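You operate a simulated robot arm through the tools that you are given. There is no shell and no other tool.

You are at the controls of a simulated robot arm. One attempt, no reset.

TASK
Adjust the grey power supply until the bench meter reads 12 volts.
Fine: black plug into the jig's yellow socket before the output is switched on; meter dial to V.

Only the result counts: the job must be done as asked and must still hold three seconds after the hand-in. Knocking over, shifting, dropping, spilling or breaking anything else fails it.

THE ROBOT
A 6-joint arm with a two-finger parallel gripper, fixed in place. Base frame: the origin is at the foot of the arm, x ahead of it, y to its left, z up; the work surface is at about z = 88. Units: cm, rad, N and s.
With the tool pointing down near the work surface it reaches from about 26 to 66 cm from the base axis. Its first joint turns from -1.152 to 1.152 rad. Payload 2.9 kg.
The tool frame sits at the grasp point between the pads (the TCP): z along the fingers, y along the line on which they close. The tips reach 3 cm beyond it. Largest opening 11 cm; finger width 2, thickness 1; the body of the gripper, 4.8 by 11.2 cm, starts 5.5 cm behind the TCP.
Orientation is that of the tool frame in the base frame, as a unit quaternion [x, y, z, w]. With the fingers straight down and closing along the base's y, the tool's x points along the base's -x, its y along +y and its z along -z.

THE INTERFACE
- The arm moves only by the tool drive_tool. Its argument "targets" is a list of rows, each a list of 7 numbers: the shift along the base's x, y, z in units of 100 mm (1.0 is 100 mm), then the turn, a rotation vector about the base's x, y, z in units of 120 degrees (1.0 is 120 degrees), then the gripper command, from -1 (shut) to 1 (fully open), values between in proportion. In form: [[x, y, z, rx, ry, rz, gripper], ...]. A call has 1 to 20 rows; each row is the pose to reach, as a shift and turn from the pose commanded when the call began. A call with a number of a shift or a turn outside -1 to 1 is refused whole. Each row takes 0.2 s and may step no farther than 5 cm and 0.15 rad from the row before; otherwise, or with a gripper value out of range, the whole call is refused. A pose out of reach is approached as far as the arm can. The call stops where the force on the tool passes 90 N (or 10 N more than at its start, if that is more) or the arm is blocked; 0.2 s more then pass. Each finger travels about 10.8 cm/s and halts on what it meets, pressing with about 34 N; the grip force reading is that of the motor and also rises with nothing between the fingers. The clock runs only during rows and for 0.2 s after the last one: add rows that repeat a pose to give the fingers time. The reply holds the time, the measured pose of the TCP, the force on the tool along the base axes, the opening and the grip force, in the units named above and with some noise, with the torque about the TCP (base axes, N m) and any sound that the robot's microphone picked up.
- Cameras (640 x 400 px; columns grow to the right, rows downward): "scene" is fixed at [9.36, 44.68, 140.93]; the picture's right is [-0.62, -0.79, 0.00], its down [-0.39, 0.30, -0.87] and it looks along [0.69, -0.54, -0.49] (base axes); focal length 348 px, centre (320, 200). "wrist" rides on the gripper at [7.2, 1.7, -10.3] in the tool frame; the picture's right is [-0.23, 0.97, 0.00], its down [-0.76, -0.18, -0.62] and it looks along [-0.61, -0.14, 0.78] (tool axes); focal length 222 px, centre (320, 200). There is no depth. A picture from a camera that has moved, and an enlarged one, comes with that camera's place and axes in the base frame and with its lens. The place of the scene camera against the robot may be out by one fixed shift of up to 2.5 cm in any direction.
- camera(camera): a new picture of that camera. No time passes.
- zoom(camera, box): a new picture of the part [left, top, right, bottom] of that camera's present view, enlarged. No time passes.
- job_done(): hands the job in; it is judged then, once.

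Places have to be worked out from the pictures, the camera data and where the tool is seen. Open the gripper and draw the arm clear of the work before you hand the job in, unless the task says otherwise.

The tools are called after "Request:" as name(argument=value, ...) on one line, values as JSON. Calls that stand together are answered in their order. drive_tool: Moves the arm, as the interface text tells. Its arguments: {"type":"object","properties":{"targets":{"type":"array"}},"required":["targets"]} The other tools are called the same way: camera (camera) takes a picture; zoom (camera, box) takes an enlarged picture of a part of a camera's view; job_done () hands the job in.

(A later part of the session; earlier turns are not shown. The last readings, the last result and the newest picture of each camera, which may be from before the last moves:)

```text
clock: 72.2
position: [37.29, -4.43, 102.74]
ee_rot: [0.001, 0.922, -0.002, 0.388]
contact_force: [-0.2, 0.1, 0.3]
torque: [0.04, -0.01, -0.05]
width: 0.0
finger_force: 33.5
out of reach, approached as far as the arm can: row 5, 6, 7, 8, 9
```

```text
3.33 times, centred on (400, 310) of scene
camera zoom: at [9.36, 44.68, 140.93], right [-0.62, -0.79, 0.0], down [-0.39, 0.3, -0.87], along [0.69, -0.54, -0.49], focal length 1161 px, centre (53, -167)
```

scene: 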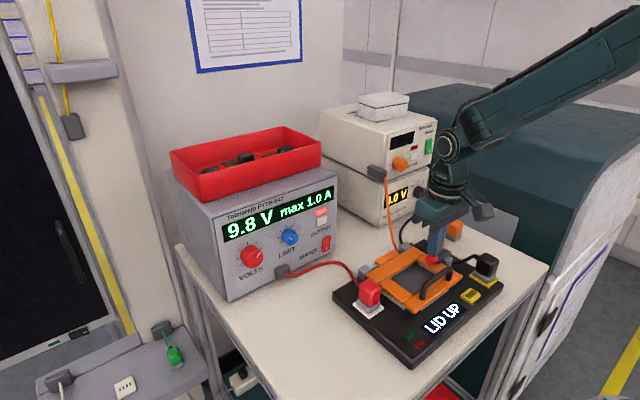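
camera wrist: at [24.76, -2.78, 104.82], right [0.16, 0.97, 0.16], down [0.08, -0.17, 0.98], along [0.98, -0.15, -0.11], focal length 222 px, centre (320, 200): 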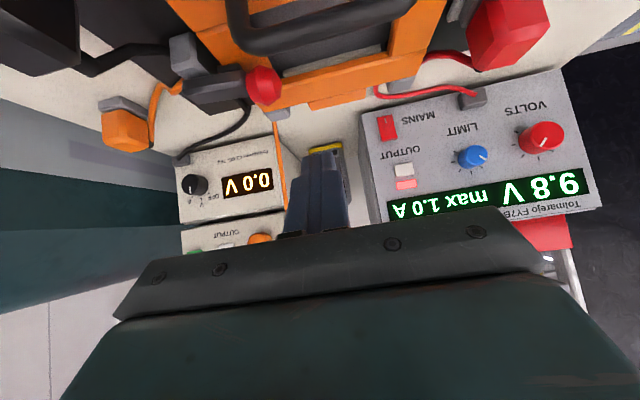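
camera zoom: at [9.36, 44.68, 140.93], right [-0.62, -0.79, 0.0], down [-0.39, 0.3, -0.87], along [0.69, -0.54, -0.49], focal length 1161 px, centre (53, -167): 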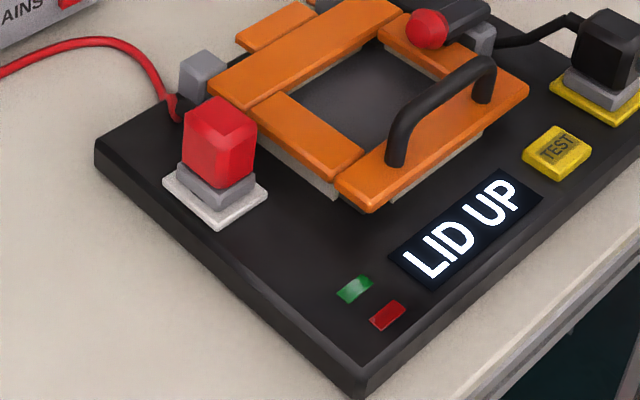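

Triangulating, the lid is flat (front 92.6, rear 92.7) and the lever is still about 8° above horizontal. To see whether something is trapped under the lid, I'll yaw the tool -90° and look at it from its left side at a low angle.

Request:
drive_tool(targets=[[0, 0.1, 0.1, 0, 0, -0.068, -1], [0, 0.2, 0.2, 0, 0, -0.136, -1], [0, 0.3, 0.3, 0, 0, -0.204, -1], [0, 0.4, 0.3, 0, 0, -0.272, -1], [0, 0.5, 0.3, 0, 0, -0.34, -1], [0, 0.6, 0.3, 0, 0, -0.408, -1], [0, 0.7, 0.3, 0, 0, -0.476, -1], [0, 0.8, 0.3, 0, 0, -0.544, -1], [0, 0.9, 0.3, 0, 0, -0.612, -1], [0, 1.0, 0.3, 0, 0, -0.68, -1], [0, 1.0, 0.3, 0, 0, -0.75, -1], [0, 1.0, 0.3, 0, 0, -0.75, -1]])

Request:
camera(camera="wrist")

Request:
camera(camera="scene")

```text
clock: 74.8
position: [37.37, 5.66, 105.86]
ee_rot: [0.654, 0.65, -0.276, 0.272]
contact_force: [-0.3, 0.4, 0.5]
torque: [0.01, -0.03, 0.0]
width: 0.0
finger_force: 34.1
```

```text
taken
camera wrist: at [39.04, 17.95, 107.96], right [0.97, -0.16, 0.16], down [-0.17, -0.08, 0.98], along [-0.15, -0.98, -0.11], focal length 222 px, centre (320, 200)
```

wrist: 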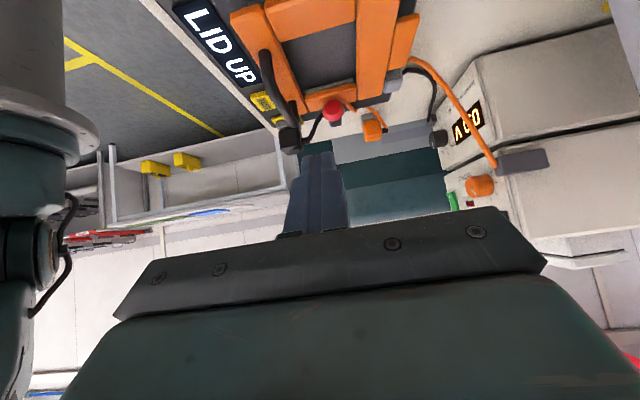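

```text
taken
```

scene: 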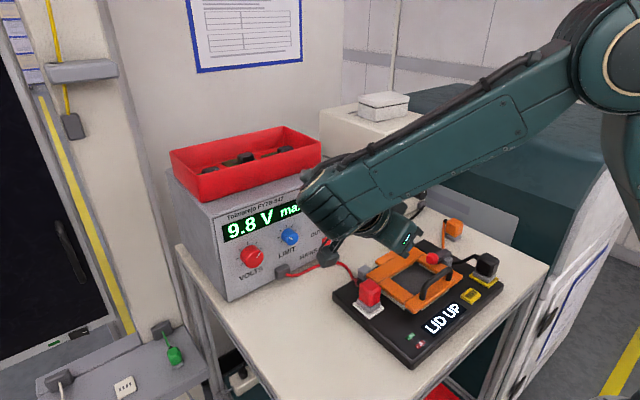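

Request:
drive_tool(targets=[[-0.1, 0.4, 0, 0, 0, 0, -1], [-0.2, 0.8, 0, 0, 0, 0, -1], [-0.3, 1.0, -0.2, 0, 0, 0, -1], [-0.3, 1.0, -0.5, 0, 0, 0, -1], [-0.3, 1.0, -0.85, 0, 0, 0, -1], [-0.3, 1.0, -0.85, 0, 0, 0, -1]])

Request:
camera(camera="wrist")

Request:
zoom(camera="wrist", box=[230, 60, 430, 200])

```text
clock: 76.2
position: [34.36, 15.64, 97.34]
ee_rot: [0.652, 0.651, -0.276, 0.273]
contact_force: [0.3, 1.2, 0.3]
torque: [0.01, 0.02, 0.0]
width: 0.01
finger_force: 34.1
```

```text
taken
camera wrist: at [36.1, 27.97, 99.45], right [0.97, -0.16, 0.16], down [-0.17, -0.08, 0.98], along [-0.15, -0.98, -0.11], focal length 222 px, centre (320, 200)
```

wrist: 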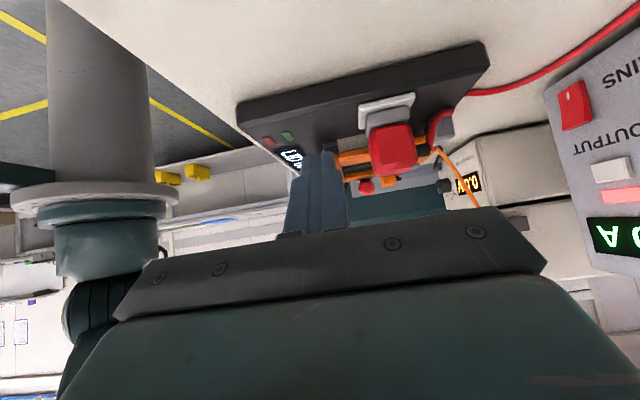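

```text
2.86 times, centred on (330, 130) of wrist
camera zoom: at [36.1, 27.97, 99.45], right [0.97, -0.16, 0.16], down [-0.17, -0.08, 0.98], along [-0.15, -0.98, -0.11], focal length 635 px, centre (291, 400)
```

zoom: 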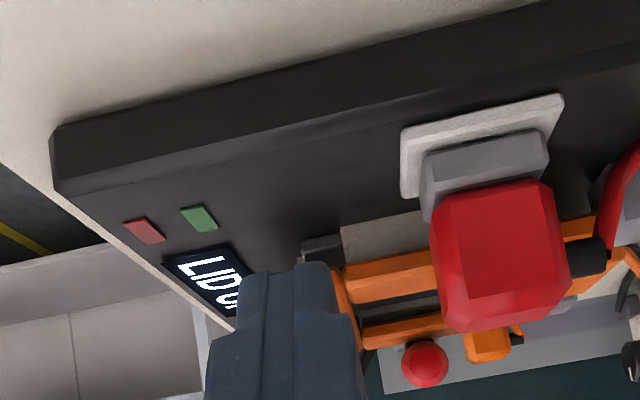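

Request:
zoom(camera="wrist", box=[325, 125, 395, 185])

Request:
drive_tool(targets=[[-0.2, 0, 0, 0, 0, 0, -1], [-0.5, 0, -0.05, 0, 0, 0, -1], [-0.6, 0, -0.1, 0, 0, 0, -1], [-0.6, 0, -0.1, 0, 0, 0, -1]])

Request:
camera(camera="wrist")

Request:
zoom(camera="wrist", box=[320, 110, 440, 200])

```text
6.67 times, centred on (360, 155) of wrist
camera zoom: at [36.1, 27.97, 99.45], right [0.97, -0.16, 0.16], down [-0.17, -0.08, 0.98], along [-0.15, -0.98, -0.11], focal length 1481 px, centre (53, 500)
```

zoom: 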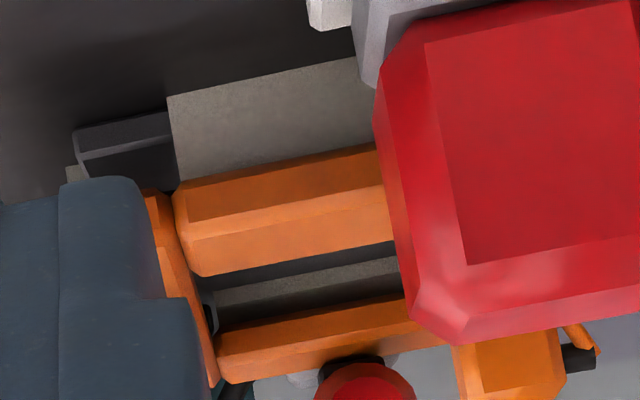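

```text
clock: 77.2
position: [28.22, 15.63, 96.36]
ee_rot: [0.652, 0.651, -0.277, 0.273]
contact_force: [-0.4, -0.6, 0.1]
torque: [0.03, -0.01, -0.02]
width: 0.0
finger_force: 34.2
```

```text
taken
camera wrist: at [29.98, 27.99, 98.38], right [0.97, -0.16, 0.16], down [-0.17, -0.08, 0.98], along [-0.15, -0.98, -0.11], focal length 222 px, centre (320, 200)
```

wrist: 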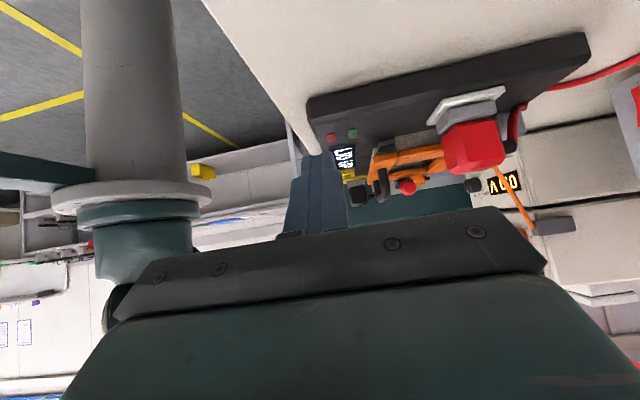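

```text
4.44 times, centred on (380, 155) of wrist
camera zoom: at [29.98, 27.99, 98.38], right [0.97, -0.16, 0.16], down [-0.17, -0.08, 0.98], along [-0.15, -0.98, -0.11], focal length 987 px, centre (53, 400)
```

zoom: 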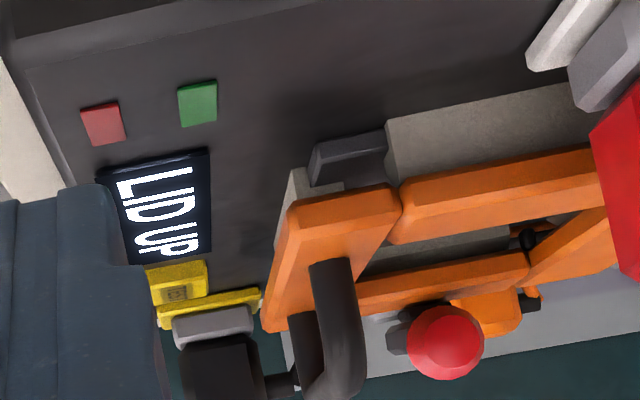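

The low view shows the lid resting on its beige walls with no visible gap. I'll zoom on the lever, pad and lid contact from this side.

Request:
zoom(camera="wrist", box=[380, 160, 430, 200])

Request:
zoom(camera="wrist", box=[365, 130, 415, 170])

Request:
zoom(camera="wrist", box=[410, 130, 460, 175])

```text
10.00 times, centred on (405, 180) of wrist
camera zoom: at [29.98, 27.99, 98.38], right [0.97, -0.16, 0.16], down [-0.17, -0.08, 0.98], along [-0.15, -0.98, -0.11], focal length 2221 px, centre (-530, 400)
```

zoom: 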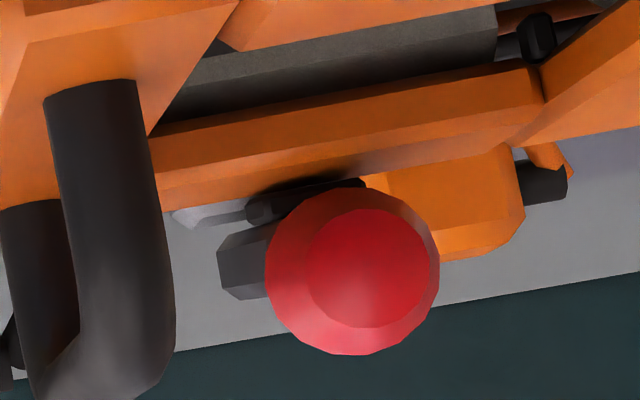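

```text
10.00 times, centred on (390, 150) of wrist
camera zoom: at [29.98, 27.99, 98.38], right [0.97, -0.16, 0.16], down [-0.17, -0.08, 0.98], along [-0.15, -0.98, -0.11], focal length 2221 px, centre (-380, 700)
```

zoom: 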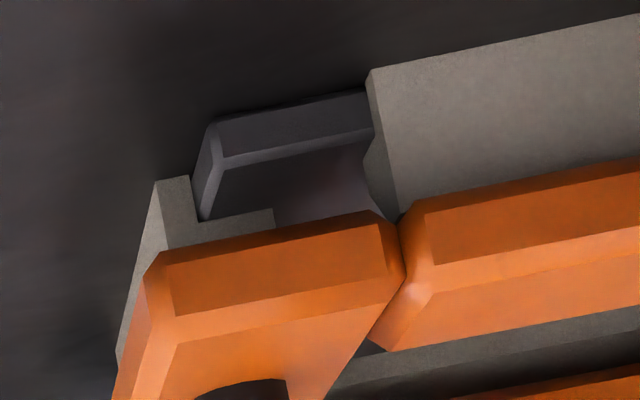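

```text
8.89 times, centred on (435, 152) of wrist
camera zoom: at [29.98, 27.99, 98.38], right [0.97, -0.16, 0.16], down [-0.17, -0.08, 0.98], along [-0.15, -0.98, -0.11], focal length 1974 px, centre (-702, 622)
```

zoom: 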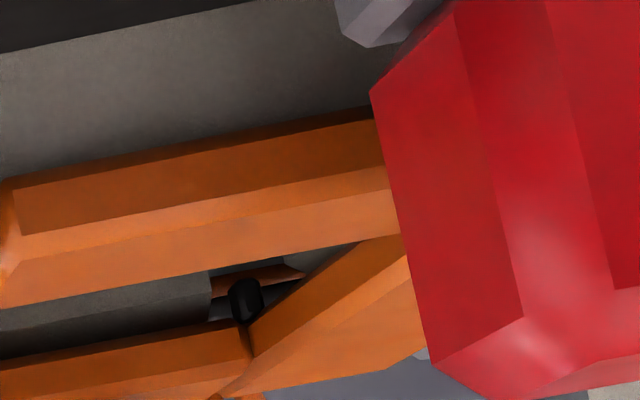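

There's a black blob near the lid's inner far-right corner, visible under the frame. I'll zoom on it from the scene camera and the wrist.

Request:
zoom(camera="scene", box=[400, 245, 430, 275])

Request:
zoom(camera="wrist", box=[420, 155, 445, 175])

Request:
zoom(camera="scene", box=[350, 225, 440, 290])

```text
13.33 times, centred on (415, 260) of scene
camera zoom: at [9.36, 44.68, 140.93], right [-0.62, -0.79, 0.0], down [-0.39, 0.3, -0.87], along [0.69, -0.54, -0.49], focal length 4643 px, centre (-947, -600)
```

zoom: 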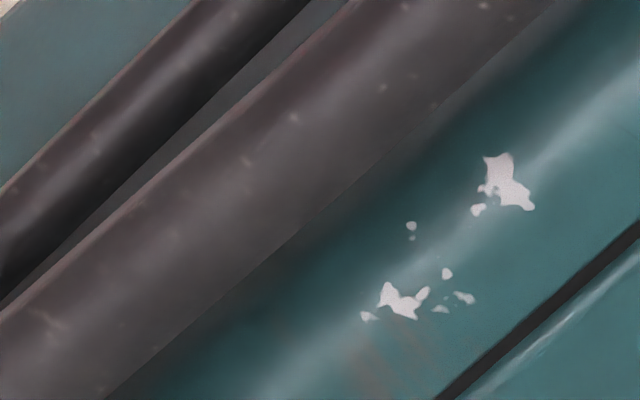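

```text
16.00 times, centred on (432, 165) of wrist
camera zoom: at [29.98, 27.99, 98.38], right [0.97, -0.16, 0.16], down [-0.17, -0.08, 0.98], along [-0.15, -0.98, -0.11], focal length 3554 px, centre (-1480, 760)
```

zoom: 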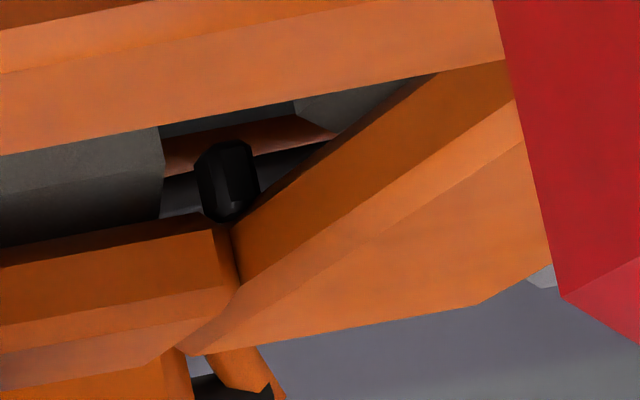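

```text
6.15 times, centred on (395, 258) of scene
camera zoom: at [9.36, 44.68, 140.93], right [-0.62, -0.79, 0.0], down [-0.39, 0.3, -0.87], along [0.69, -0.54, -0.49], focal length 2143 px, centre (-142, -154)
```

zoom: 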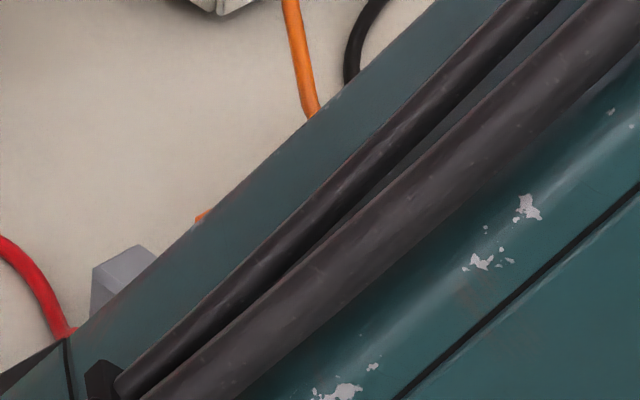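

The pad is on the lid and the lid is flat, so mechanically it now looks clamped. The jig may only check its lid at power-up, so I'll cycle the OUTPUT off and on. First I'll return the tool to face the panel.

Request:
drive_tool(targets=[[0, 0, 0.3, 0, 0, 0, -1], [0.1, 0, 0.6, 0, 0, 0.06, -1], [0.3, -0.1, 0.8, 0, 0, 0.128, -1], [0.5, -0.2, 0.9, 0, 0, 0.196, -1], [0.7, -0.3, 0.9, 0, 0, 0.264, -1], [0.9, -0.4, 0.9, 0, 0, 0.332, -1], [1.0, -0.5, 0.9, 0, 0, 0.4, -1], [1.0, -0.6, 0.9, 0, 0, 0.468, -1], [1.0, -0.7, 0.9, 0, 0, 0.536, -1], [1.0, -0.8, 0.9, 0, 0, 0.604, -1], [1.0, -0.9, 0.9, 0, 0, 0.672, -1], [1.0, -1.0, 0.8, 0, 0, 0.74, -1], [1.0, -1.0, 0.8, 0, 0, 0.75, -1], [1.0, -1.0, 0.8, 0, 0, 0.75, -1]])

Request:
camera(camera="scene")

Request:
camera(camera="wrist")

```text
clock: 80.2
position: [38.26, 5.58, 104.32]
ee_rot: [0.001, 0.921, -0.002, 0.39]
contact_force: [0.2, 0.1, 0.1]
torque: [0.01, 0.0, 0.0]
width: 0.0
finger_force: 34.3
```

```text
taken
```

scene: 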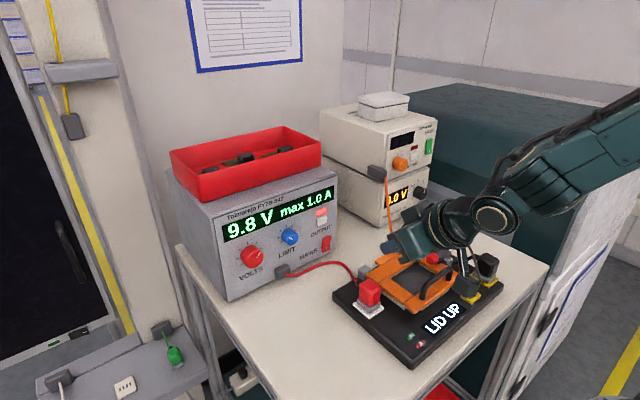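

```text
taken
camera wrist: at [25.77, 7.21, 106.43], right [0.16, 0.97, 0.16], down [0.08, -0.17, 0.98], along [0.98, -0.14, -0.11], focal length 222 px, centre (320, 200)
```

wrist: 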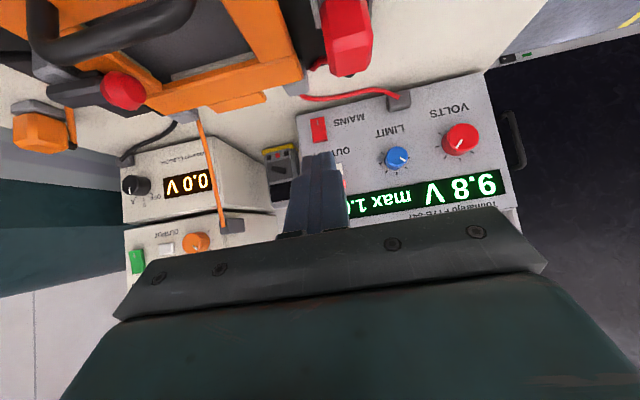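

Request:
drive_tool(targets=[[0.4, -0.01, -0.1, 0, 0, 0, -1], [0.8, -0.016, -0.3, 0, 0, 0, -1], [1.0, -0.016, -0.4, 0, 0, 0, -1], [1.0, -0.016, -0.4, 0, 0, 0, -1]])

Request:
drive_tool(targets=[[0.3, 0, 0, 0, 0, 0, -1], [0.6, 0, 0, 0, 0, 0, -1], [0.7, 0, 0, 0, 0, 0, -1], [0.75, 0, 0, 0, 0, 0, -1], [0.755, 0, 0, 0, 0, 0, -1]])

Request:
camera(camera="scene")

```text
clock: 81.2
position: [48.21, 5.48, 100.47]
ee_rot: [0.001, 0.921, -0.003, 0.389]
contact_force: [-0.2, 0.1, 0.7]
torque: [-0.02, 0.01, 0.0]
width: 0.03
finger_force: 33.8
```

```text
clock: 82.4
position: [55.74, 5.54, 100.33]
ee_rot: [0.002, 0.922, -0.004, 0.387]
contact_force: [-17.9, -1.6, 6.8]
torque: [-0.01, 0.04, -0.03]
width: 0.01
finger_force: 34.0
heard: click
```

```text
taken
```

scene: 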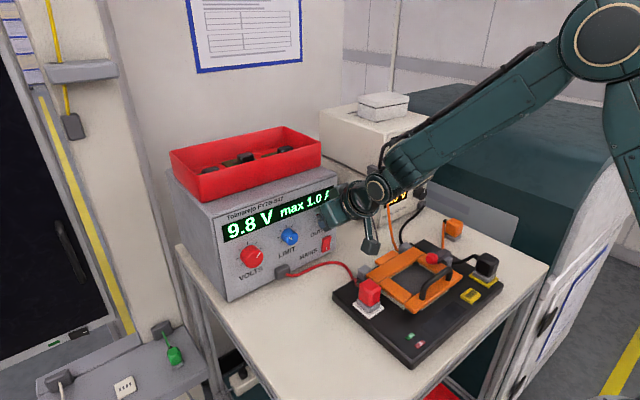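

Output is off and the jig display is blank. I'll back off and press again to switch it on.

Request:
drive_tool(targets=[[-0.1, 0, 0, 0, 0, 0, -1], [-0.2, 0, 0, 0, 0, 0, -1], [-0.2, 0, 0, 0, 0, 0, -1], [-0.1, 0, 0, 0, 0, 0, -1], [-0.04, 0, 0, 0, 0, 0, -1], [0.005, 0, 0, 0, 0, 0, -1]])

Request:
drive_tool(targets=[[-0.2, 0, 0, 0, 0, 0, -1], [-0.6, 0, 0.1, 0, 0, 0, -1], [-1.0, 0, 0.3, 0, 0, 0, -1], [-1.0, 0, 0.3, 0, 0, 0, -1]])

Request:
camera(camera="scene")

Request:
camera(camera="wrist")

```text
clock: 83.8
position: [55.57, 5.45, 100.18]
ee_rot: [0.0, 0.922, -0.003, 0.387]
contact_force: [-21.7, -0.7, 9.3]
torque: [0.0, 0.08, -0.01]
width: 0.0
finger_force: 34.3
heard: click
```

```text
clock: 84.8
position: [45.96, 5.51, 103.46]
ee_rot: [0.001, 0.921, -0.002, 0.389]
contact_force: [1.0, 0.3, 0.5]
torque: [-0.01, 0.0, 0.02]
width: 0.0
finger_force: 34.0
```

```text
taken
```

scene: 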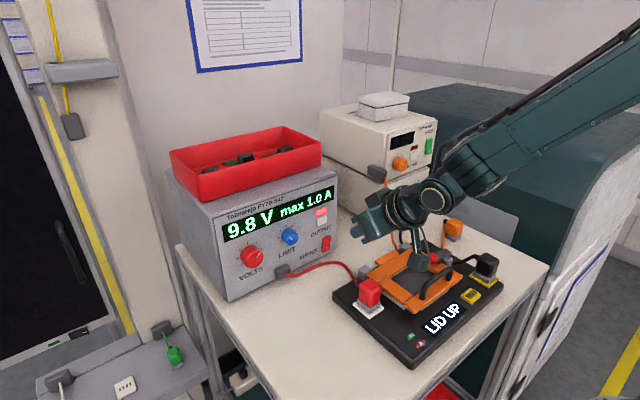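

```text
taken
camera wrist: at [33.47, 7.09, 105.39], right [0.16, 0.97, 0.16], down [0.08, -0.17, 0.98], along [0.98, -0.15, -0.11], focal length 222 px, centre (320, 200)
```

wrist: 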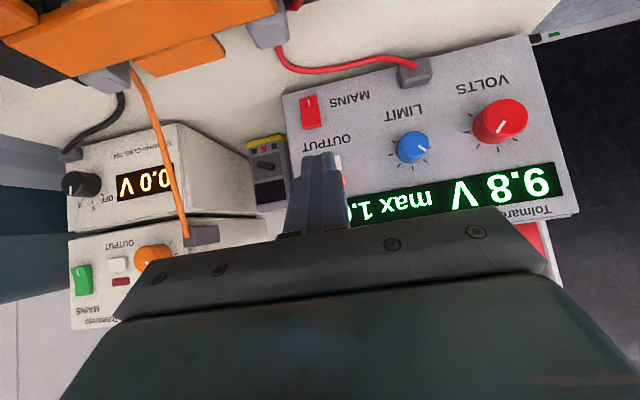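

It still says LID UP, so this is a live lid reading. I'll take a much closer look at the lid's inner corners and hinge now that the arm isn't blocking the scene camera.

Request:
drive_tool(targets=[[-0.1, 0.3, 0.3, 0, 0, 0, -1], [-0.1, 0.7, 0.5, 0, 0, 0, -1], [-0.1, 1.0, 0.7, 0, 0, 0, -1], [-0.1, 1.0, 0.7, 0, 0, 0, -1]])

Request:
camera(camera="scene")

Request:
zoom(camera="scene", box=[400, 245, 430, 275])

Request:
zoom(camera="scene", box=[360, 240, 460, 310])

Request:
zoom(camera="scene", box=[420, 245, 450, 275])

```text
clock: 85.8
position: [45.0, 15.54, 110.37]
ee_rot: [0.001, 0.922, -0.003, 0.388]
contact_force: [-0.4, -0.1, 0.3]
torque: [-0.01, -0.04, 0.0]
width: 0.0
finger_force: 34.0
```

```text
taken
```

scene: 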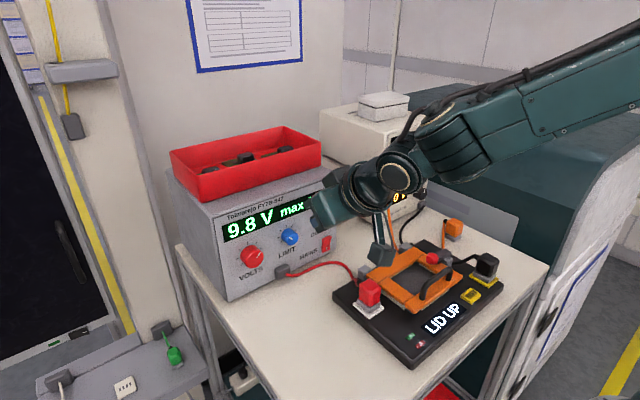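

```text
13.33 times, centred on (415, 260) of scene
camera zoom: at [9.36, 44.69, 140.93], right [-0.62, -0.79, 0.0], down [-0.39, 0.3, -0.87], along [0.69, -0.54, -0.49], focal length 4643 px, centre (-947, -600)
```

zoom: 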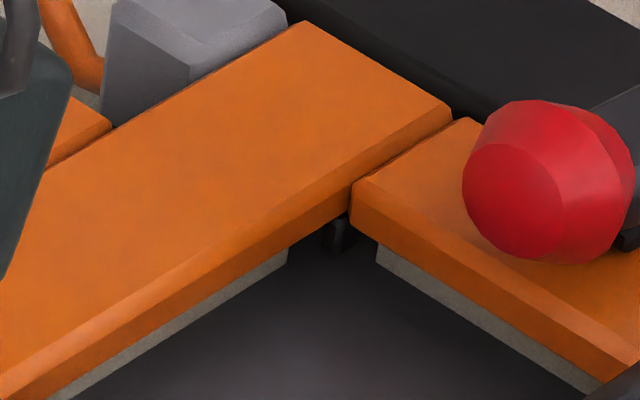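

```text
5.71 times, centred on (410, 275) of scene
camera zoom: at [9.36, 44.69, 140.93], right [-0.62, -0.79, 0.0], down [-0.39, 0.3, -0.87], along [0.69, -0.54, -0.49], focal length 1990 px, centre (-194, -229)
```

zoom: 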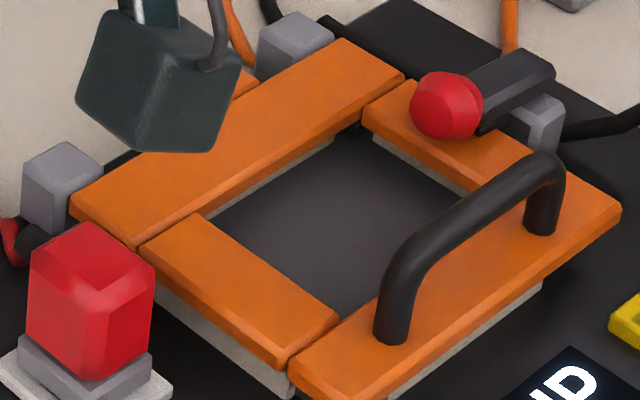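

```text
13.33 times, centred on (435, 260) of scene
camera zoom: at [9.36, 44.69, 140.93], right [-0.62, -0.79, 0.0], down [-0.39, 0.3, -0.87], along [0.69, -0.54, -0.49], focal length 4643 px, centre (-1213, -600)
```

zoom: 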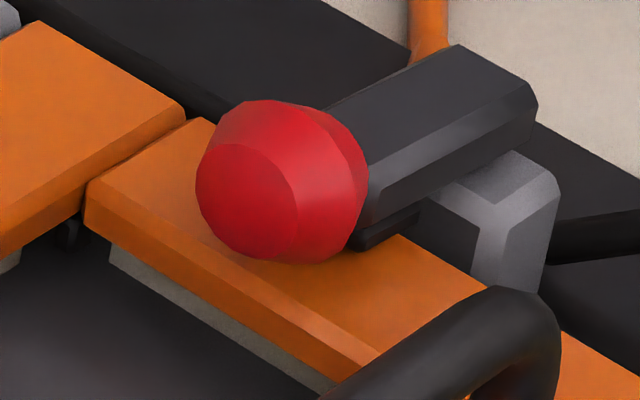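

Everything looks seated, but the jig disagrees. I'll swing the lever back up by its ball and see how the lid behaves when free. To do that I need the fingers pointing down, closing along x.

Request:
drive_tool(targets=[[-0.1, -0.3, 0.2, 0, 0.07, 0, -1], [-0.2, -0.6, 0.3, 0, 0.14, 0, -1], [-0.3, -0.9, 0.3, 0, 0.21, 0, -1], [-0.5, -1.0, 0.3, 0, 0.28, 0, -1], [-0.65, -1.0, 0.3, 0, 0.34, 0, -1], [-0.65, -1.0, 0.3, 0, 0.381, 0, -1], [-0.65, -1.0, 0.3, 0, 0.381, 0, -1]])

Request:
drive_tool(targets=[[0, -0.2, 0, 0, 0, 0.068, -0.5], [0, -0.4, 0, 0, 0, 0.136, 0], [0, -0.6, 0, 0, 0, 0.204, 0], [0, -0.8, 0, 0, 0, 0.272, 0], [0, -1.0, 0, 0, 0, 0.34, 0], [0, -1.0, 0, 0, 0, 0.408, 0], [0, -1.0, 0, 0, 0, 0.476, 0], [0, -1.0, 0, 0, 0, 0.544, 0], [0, -1.0, 0, 0, 0, 0.612, 0], [0, -1.0, 0, 0, 0, 0.68, 0], [0, -1.0, 0, 0, 0, 0.75, 0], [0, -1.0, 0, 0, 0, 0.75, 0]])

Request:
camera(camera="wrist")

Request:
zoom(camera="wrist", box=[240, 40, 440, 190])

```text
clock: 87.4
position: [38.37, 5.45, 113.39]
ee_rot: [-0.001, 1.0, -0.002, -0.001]
contact_force: [0.7, 0.7, -0.5]
torque: [-0.03, -0.02, -0.02]
width: 0.0
finger_force: 33.7
```

```text
clock: 90.0
position: [38.46, -4.45, 113.56]
ee_rot: [0.707, -0.707, 0.001, -0.002]
contact_force: [0.0, 0.3, -0.2]
torque: [-0.02, -0.02, 0.01]
width: 5.5
finger_force: 0.1
```

```text
taken
camera wrist: at [36.63, -11.89, 123.76], right [-0.97, 0.23, -0.01], down [0.17, 0.76, 0.62], along [0.14, 0.61, -0.78], focal length 222 px, centre (320, 200)
```

wrist: 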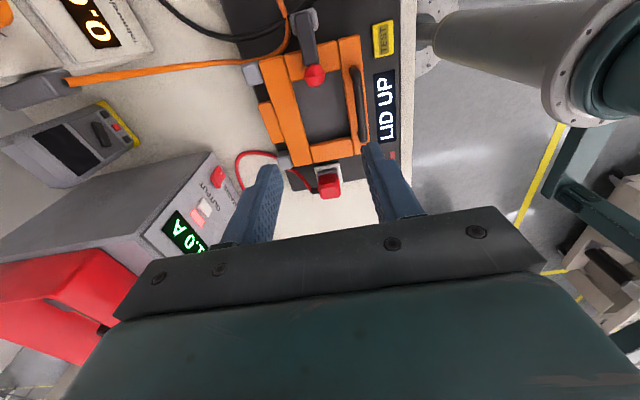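

```text
2.67 times, centred on (340, 115) of wrist
camera zoom: at [36.63, -11.89, 123.76], right [-0.97, 0.23, -0.01], down [0.17, 0.76, 0.62], along [0.14, 0.61, -0.78], focal length 592 px, centre (267, 427)
```

zoom: 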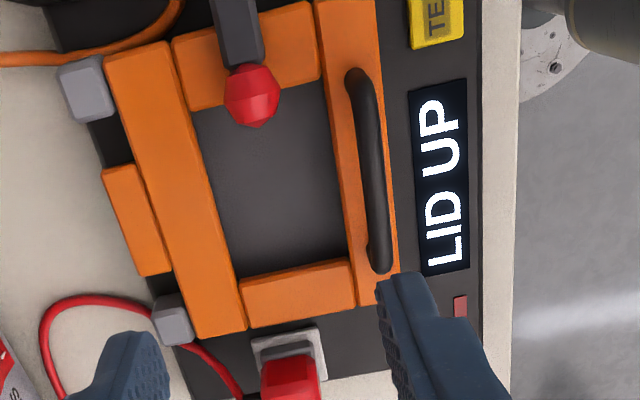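

I'll line up over the lever ball and come down with a narrow opening.

Request:
drive_tool(targets=[[0.01, -0.15, -0.2, 0, 0, 0, -0.345], [0.01, -0.285, -0.5, 0, 0, 0, -0.345], [0.01, -0.285, -0.8, 0, 0, 0, -0.345], [0.01, -0.285, -1.0, 0, 0, 0, -0.345], [0.01, -0.285, -1.0, 0, 0, 0, -0.345]])

Request:
camera(camera="wrist")

Request:
zoom(camera="wrist", box=[240, 70, 420, 210])

```text
clock: 91.2
position: [38.45, -7.24, 103.47]
ee_rot: [-0.707, 0.707, -0.001, 0.002]
contact_force: [1.3, -1.0, -0.8]
torque: [0.02, -0.01, -0.07]
width: 3.59
finger_force: 0.1
```

```text
taken
camera wrist: at [36.65, -14.65, 113.76], right [-0.97, 0.23, -0.01], down [0.17, 0.76, 0.62], along [0.15, 0.61, -0.78], focal length 222 px, centre (320, 200)
```

wrist: 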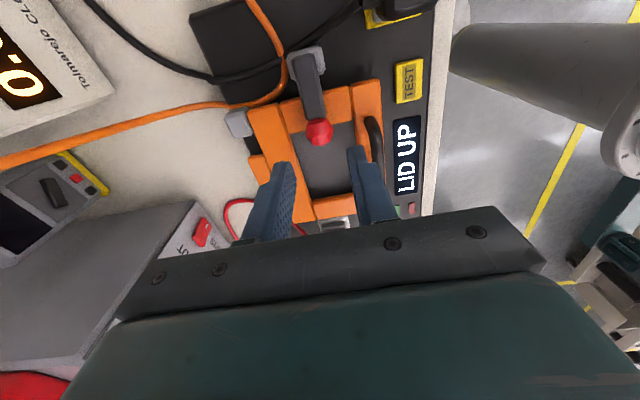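

```text
2.86 times, centred on (330, 140) of wrist
camera zoom: at [36.65, -14.65, 113.76], right [-0.97, 0.23, -0.01], down [0.17, 0.76, 0.62], along [0.15, 0.61, -0.78], focal length 635 px, centre (291, 371)
```

zoom: 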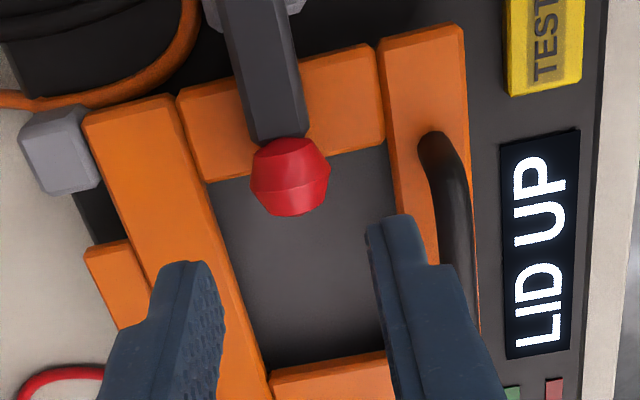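

Request:
drive_tool(targets=[[0, -0.005, -0.3, 0, 0, 0, -0.345], [0, -0.005, -0.55, 0, 0, 0, -0.345], [0, -0.005, -0.68, 0, 0, 0, -0.345], [0, -0.005, -0.68, 0, 0, 0, -0.6], [0, -0.005, -0.68, 0, 0, 0, -0.8], [0, -0.005, -0.68, 0, 0, 0, -0.8]])

Request:
camera(camera="wrist")

Request:
zoom(camera="scene", box=[395, 215, 475, 275])

```text
clock: 92.6
position: [38.46, -7.3, 96.54]
ee_rot: [0.707, -0.707, 0.003, -0.002]
contact_force: [-1.9, -1.2, 5.5]
torque: [-0.13, 0.02, 0.01]
width: 2.51
finger_force: 44.9
```

```text
taken
camera wrist: at [36.72, -14.79, 106.97], right [-0.97, 0.23, -0.01], down [0.17, 0.76, 0.62], along [0.15, 0.61, -0.78], focal length 222 px, centre (320, 200)
```

wrist: 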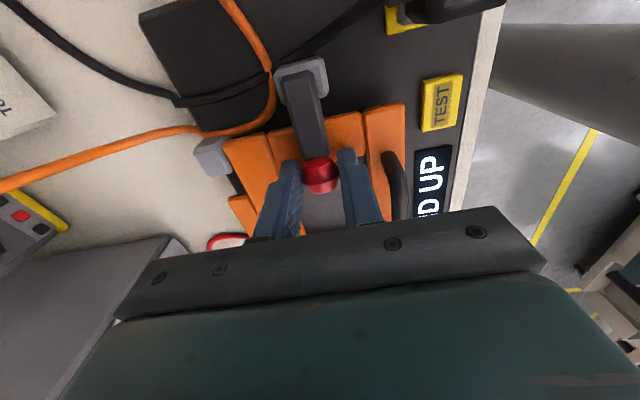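

```text
6.67 times, centred on (435, 245) of scene
camera zoom: at [9.35, 44.69, 140.93], right [-0.62, -0.79, 0.0], down [-0.39, 0.3, -0.87], along [0.69, -0.54, -0.49], focal length 2322 px, centre (-447, -100)
```

zoom: 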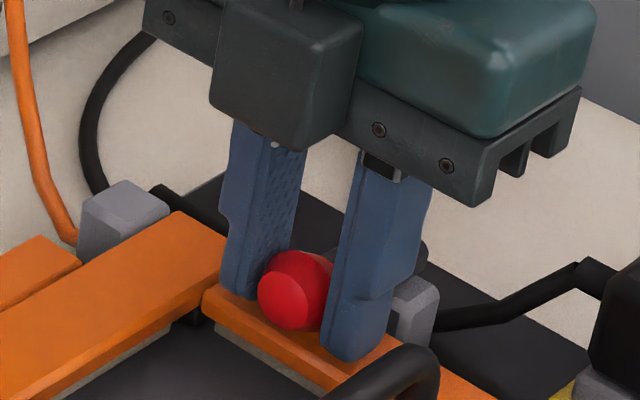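

I'm holding the ball. I'll lift the lever back up along its arc.

Request:
drive_tool(targets=[[0, -0.01, 0.03, 0, 0, 0, -0.8], [0, -0.029, 0.087, 0, 0, 0, -0.8], [0, -0.055, 0.145, 0, 0, 0, -0.8], [0, -0.087, 0.198, 0, 0, 0, -0.8], [0, -0.171, 0.291, 0, 0, 0, -0.8], [0, -0.277, 0.358, 0, 0, 0, -0.8], [0, -0.397, 0.396, 0, 0, 0, -0.8], [0, -0.48, 0.403, 0, 0, 0, -0.8], [0, -0.5, 0.403, 0, 0, 0, -0.8]])

Request:
camera(camera="wrist")

Request:
camera(camera="scene")

Request:
zoom(camera="scene", box=[360, 215, 480, 315])

```text
clock: 94.6
position: [38.4, -12.45, 100.67]
ee_rot: [0.707, -0.707, 0.002, -0.002]
contact_force: [0.9, 0.6, 0.3]
torque: [0.01, 0.02, 0.0]
width: 1.1
finger_force: 0.1
```

```text
taken
camera wrist: at [36.7, -19.82, 110.97], right [-0.97, 0.23, -0.01], down [0.17, 0.76, 0.62], along [0.15, 0.61, -0.78], focal length 222 px, centre (320, 200)
```

wrist: 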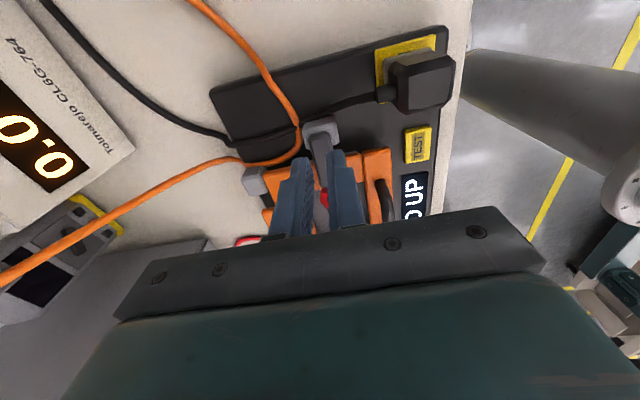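

```text
taken
```

scene: 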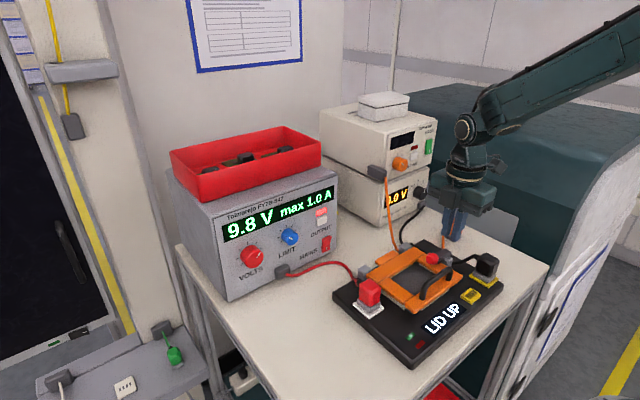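

```text
4.00 times, centred on (420, 265) of scene
camera zoom: at [9.36, 44.68, 140.93], right [-0.62, -0.79, 0.0], down [-0.39, 0.3, -0.87], along [0.69, -0.54, -0.49], focal length 1393 px, centre (-80, -60)
```

zoom: 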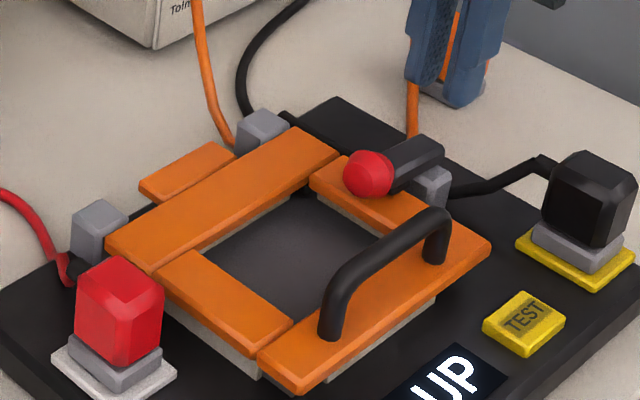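

The lever slipped out of the grip and stayed down, so it's firmly clamped. I'll move up a bit and study the rear right corner and the lid from this side.

Request:
drive_tool(targets=[[0, -0.1, 0.2, 0, 0, 0, -0.8], [0, -0.1, 0.5, 0, 0, 0, -1], [0, -0.1, 0.5, 0, 0, 0, -1]])

Request:
camera(camera="wrist")

Request:
zoom(camera="wrist", box=[230, 60, 430, 210])

Request:
zoom(camera="wrist", box=[240, 110, 310, 170])

```text
clock: 95.4
position: [38.52, -13.41, 105.63]
ee_rot: [-0.707, 0.707, -0.002, 0.002]
contact_force: [0.4, 0.1, 1.0]
torque: [-0.02, 0.01, 0.02]
width: 0.02
finger_force: 33.7
```

```text
taken
camera wrist: at [36.68, -20.82, 115.96], right [-0.97, 0.23, 0.0], down [0.17, 0.76, 0.62], along [0.15, 0.61, -0.78], focal length 222 px, centre (320, 200)
```

wrist: 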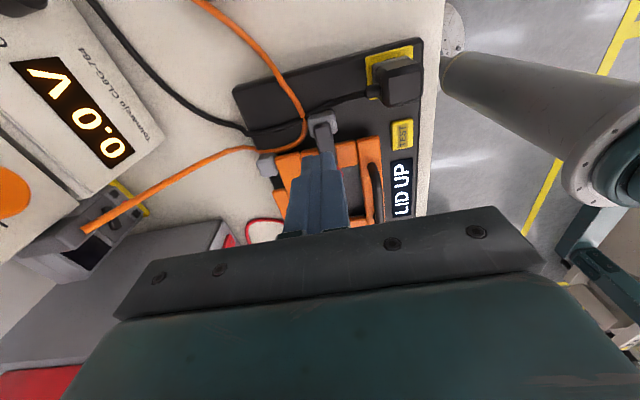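

```text
2.67 times, centred on (330, 135) of wrist
camera zoom: at [36.68, -20.82, 115.96], right [-0.97, 0.23, 0.0], down [0.17, 0.76, 0.62], along [0.15, 0.61, -0.78], focal length 592 px, centre (293, 373)
```

zoom: 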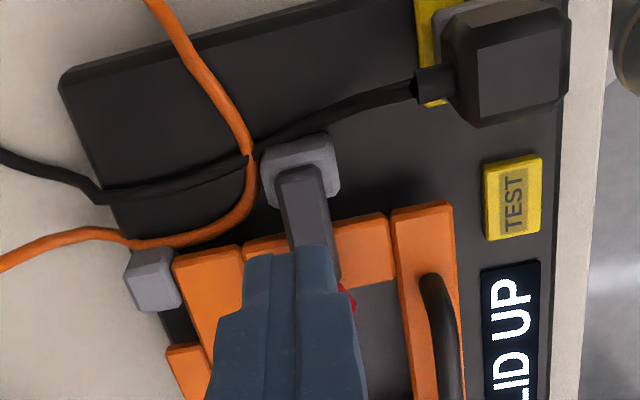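

```text
6.67 times, centred on (275, 140) of wrist
camera zoom: at [36.68, -20.82, 115.96], right [-0.97, 0.23, 0.0], down [0.17, 0.76, 0.62], along [0.15, 0.61, -0.78], focal length 1481 px, centre (620, 600)
```

zoom: 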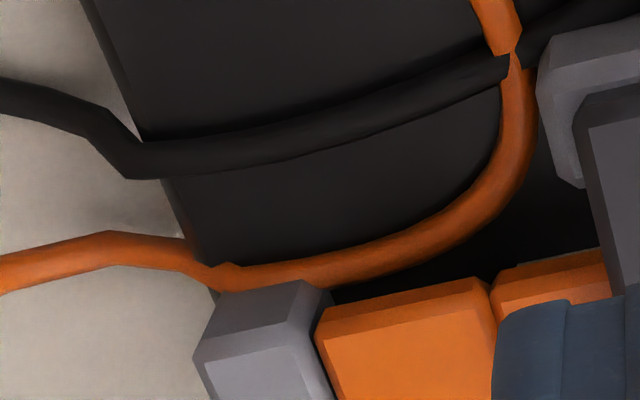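

Request:
zoom(camera="scene", box=[395, 320, 435, 355])

Request:
zoom(camera="scene", box=[410, 225, 470, 275])

Request:
zoom(camera="scene", box=[455, 275, 495, 310])

Request:
zoom(camera="scene", box=[355, 230, 415, 280])

```text
11.43 times, centred on (415, 338) of scene
camera zoom: at [9.36, 44.68, 140.93], right [-0.62, -0.79, 0.0], down [-0.39, 0.3, -0.87], along [0.69, -0.54, -0.49], focal length 3980 px, centre (-766, -1371)
```

zoom: 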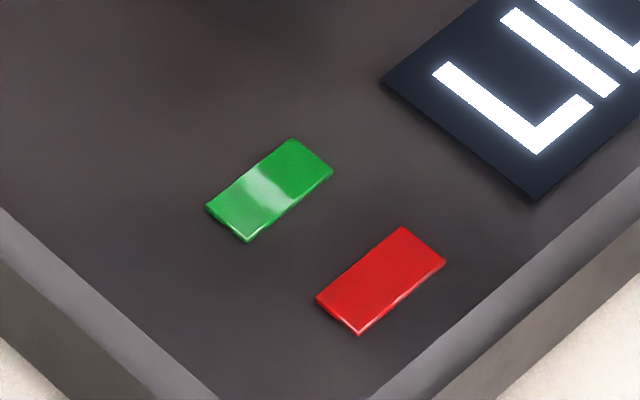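

```text
8.00 times, centred on (440, 250) of scene
camera zoom: at [9.36, 44.68, 140.93], right [-0.62, -0.79, 0.0], down [-0.39, 0.3, -0.87], along [0.69, -0.54, -0.49], focal length 2786 px, centre (-640, -200)
```

zoom: 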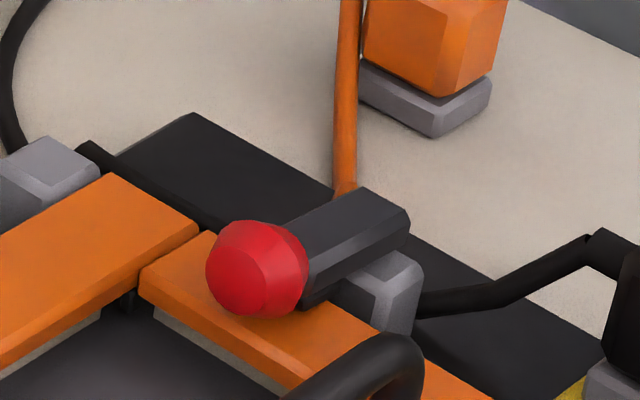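

```text
11.43 times, centred on (475, 292) of scene
camera zoom: at [9.36, 44.68, 140.93], right [-0.62, -0.79, 0.0], down [-0.39, 0.3, -0.87], along [0.69, -0.54, -0.49], focal length 3980 px, centre (-1451, -857)
```

zoom: 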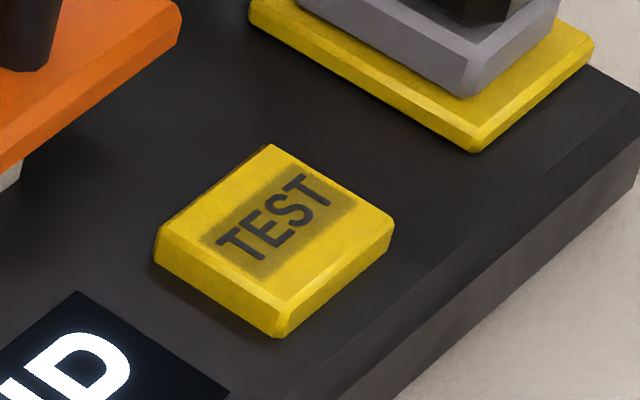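

```text
8.00 times, centred on (385, 255) of scene
camera zoom: at [9.36, 44.68, 140.93], right [-0.62, -0.79, 0.0], down [-0.39, 0.3, -0.87], along [0.69, -0.54, -0.49], focal length 2786 px, centre (-200, -240)
```

zoom: 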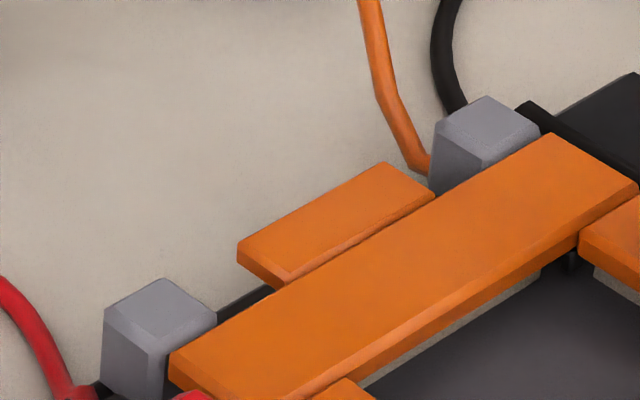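

The cables are clear of the lid. I want a low view from the right-hand side too, so I'll pitch the tool toward +y from here.

Request:
drive_tool(targets=[[0, -0.1, 0.1, 0.068, 0, 0, -1], [0.03, -0.25, 0.1, 0.136, 0, 0, -1], [0.06, -0.4, 0.0, 0.204, 0, 0, -1], [0.1, -0.5, -0.1, 0.272, 0, 0, -1], [0.1, -0.6, -0.3, 0.34, 0, 0, -1], [0.1, -0.6, -0.5, 0.375, 0, 0, -1], [0.1, -0.6, -0.6, 0.375, 0, 0, -1], [0.1, -0.6, -0.6, 0.375, 0, 0, -1]])

Request:
camera(camera="wrist")

Request:
zoom(camera="wrist", box=[220, 50, 420, 190])

Request:
camera(camera="scene")

```text
clock: 97.2
position: [39.43, -19.38, 99.72]
ee_rot: [-0.652, 0.655, 0.268, 0.272]
contact_force: [-1.4, -0.3, 0.0]
torque: [0.0, 0.03, -0.01]
width: 0.01
finger_force: 34.4
out of reach, approached as far as the arm can: row 6
```

```text
taken
camera wrist: at [37.6, -31.93, 101.78], right [-0.97, 0.17, 0.16], down [0.17, 0.1, 0.98], along [0.15, 0.98, -0.12], focal length 222 px, centre (320, 200)
```

wrist: 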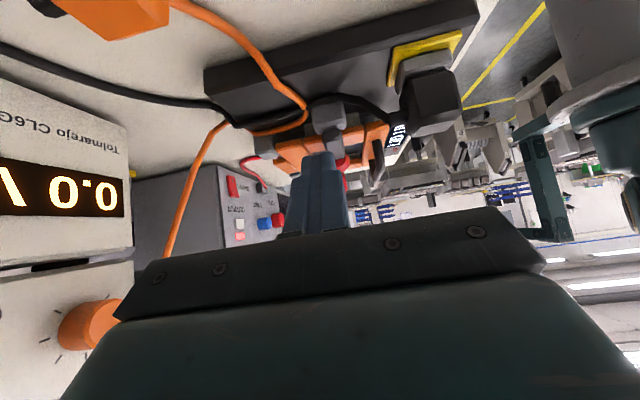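

```text
2.86 times, centred on (320, 120) of wrist
camera zoom: at [37.6, -31.93, 101.78], right [-0.97, 0.17, 0.16], down [0.17, 0.1, 0.98], along [0.15, 0.98, -0.12], focal length 635 px, centre (320, 429)
```

zoom: 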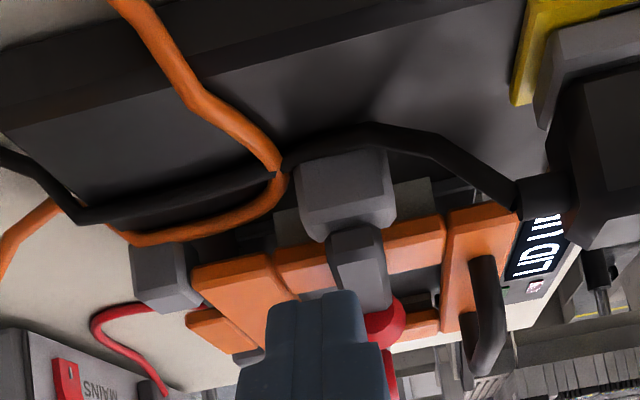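

```text
taken
```

scene: 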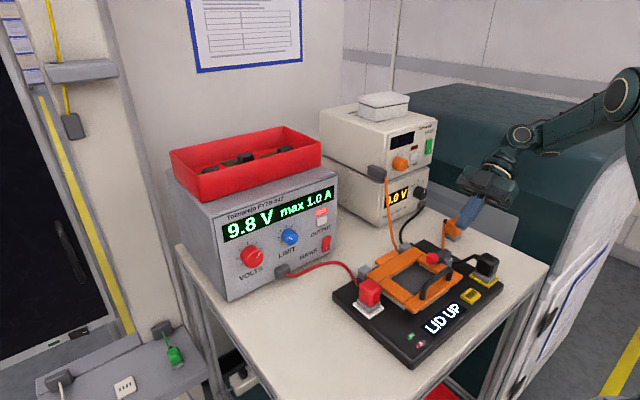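

Request:
zoom(camera="wrist", box=[270, 90, 350, 150])

Request:
zoom(camera="wrist", box=[335, 90, 400, 150])

Request:
zoom(camera="wrist", box=[275, 110, 315, 140])

```text
6.67 times, centred on (310, 120) of wrist
camera zoom: at [37.6, -31.93, 101.78], right [-0.97, 0.17, 0.16], down [0.17, 0.1, 0.98], along [0.15, 0.98, -0.12], focal length 1481 px, centre (387, 733)
```

zoom: 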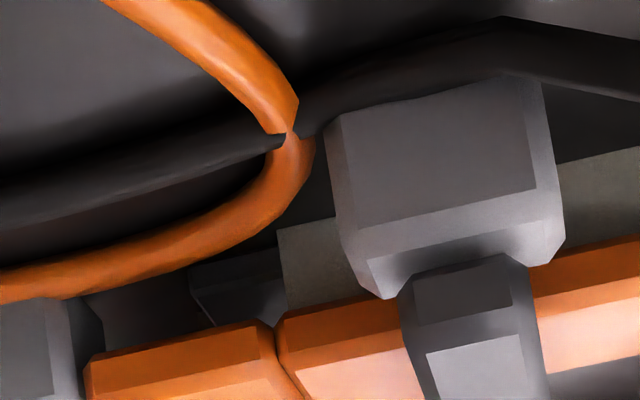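

```text
6.67 times, centred on (368, 120) of wrist
camera zoom: at [37.6, -31.93, 101.78], right [-0.97, 0.17, 0.16], down [0.17, 0.1, 0.98], along [0.15, 0.98, -0.12], focal length 1481 px, centre (3, 733)
```

zoom: 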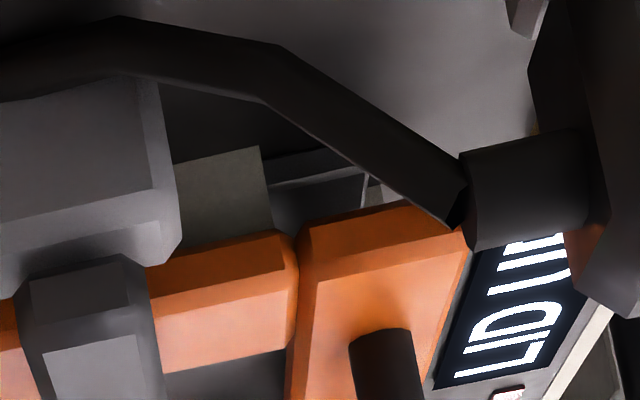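

```text
13.33 times, centred on (295, 125) of wrist
camera zoom: at [37.6, -31.93, 101.78], right [-0.97, 0.17, 0.16], down [0.17, 0.1, 0.98], along [0.15, 0.98, -0.12], focal length 2962 px, centre (653, 1200)
```

zoom: 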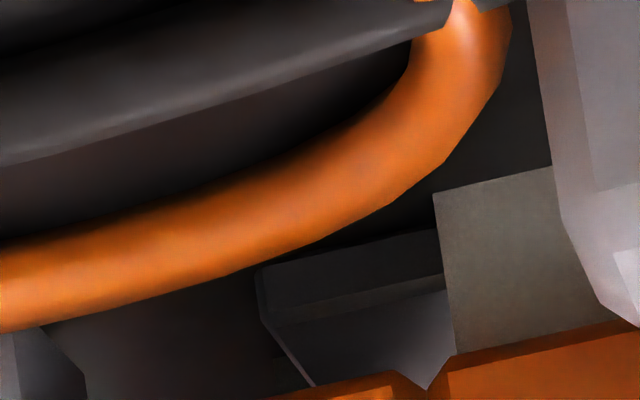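

Request:
zoom(camera="scene", box=[428, 245, 448, 265])

Request:
zoom(camera="wrist", box=[310, 110, 360, 180])

```text
16.00 times, centred on (438, 255) of scene
camera zoom: at [9.36, 44.68, 140.93], right [-0.62, -0.79, 0.0], down [-0.39, 0.3, -0.87], along [0.69, -0.54, -0.49], focal length 5572 px, centre (-1568, -680)
```

zoom: 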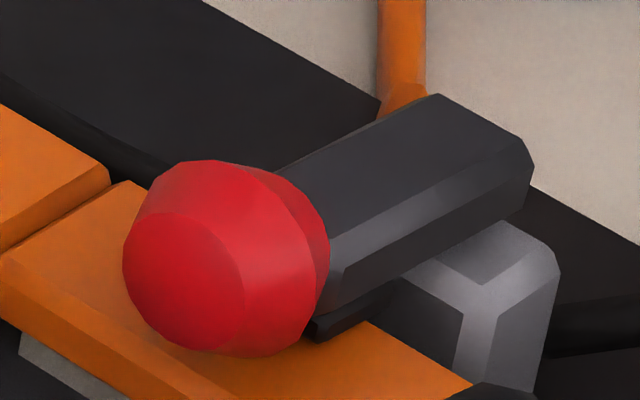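

```text
5.71 times, centred on (335, 145) of wrist
camera zoom: at [37.6, -31.93, 101.78], right [-0.97, 0.17, 0.16], down [0.17, 0.1, 0.98], along [0.15, 0.98, -0.12], focal length 1269 px, centre (234, 514)
```

zoom: 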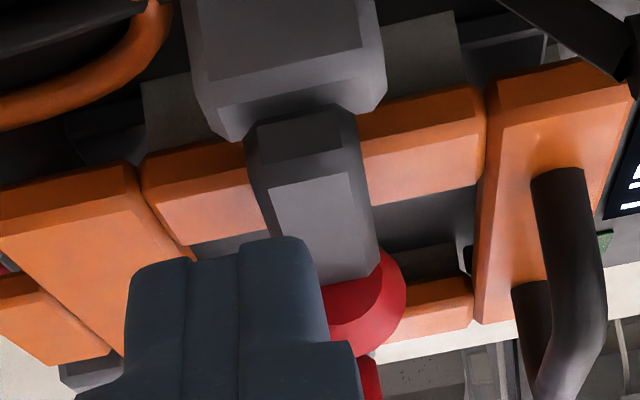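

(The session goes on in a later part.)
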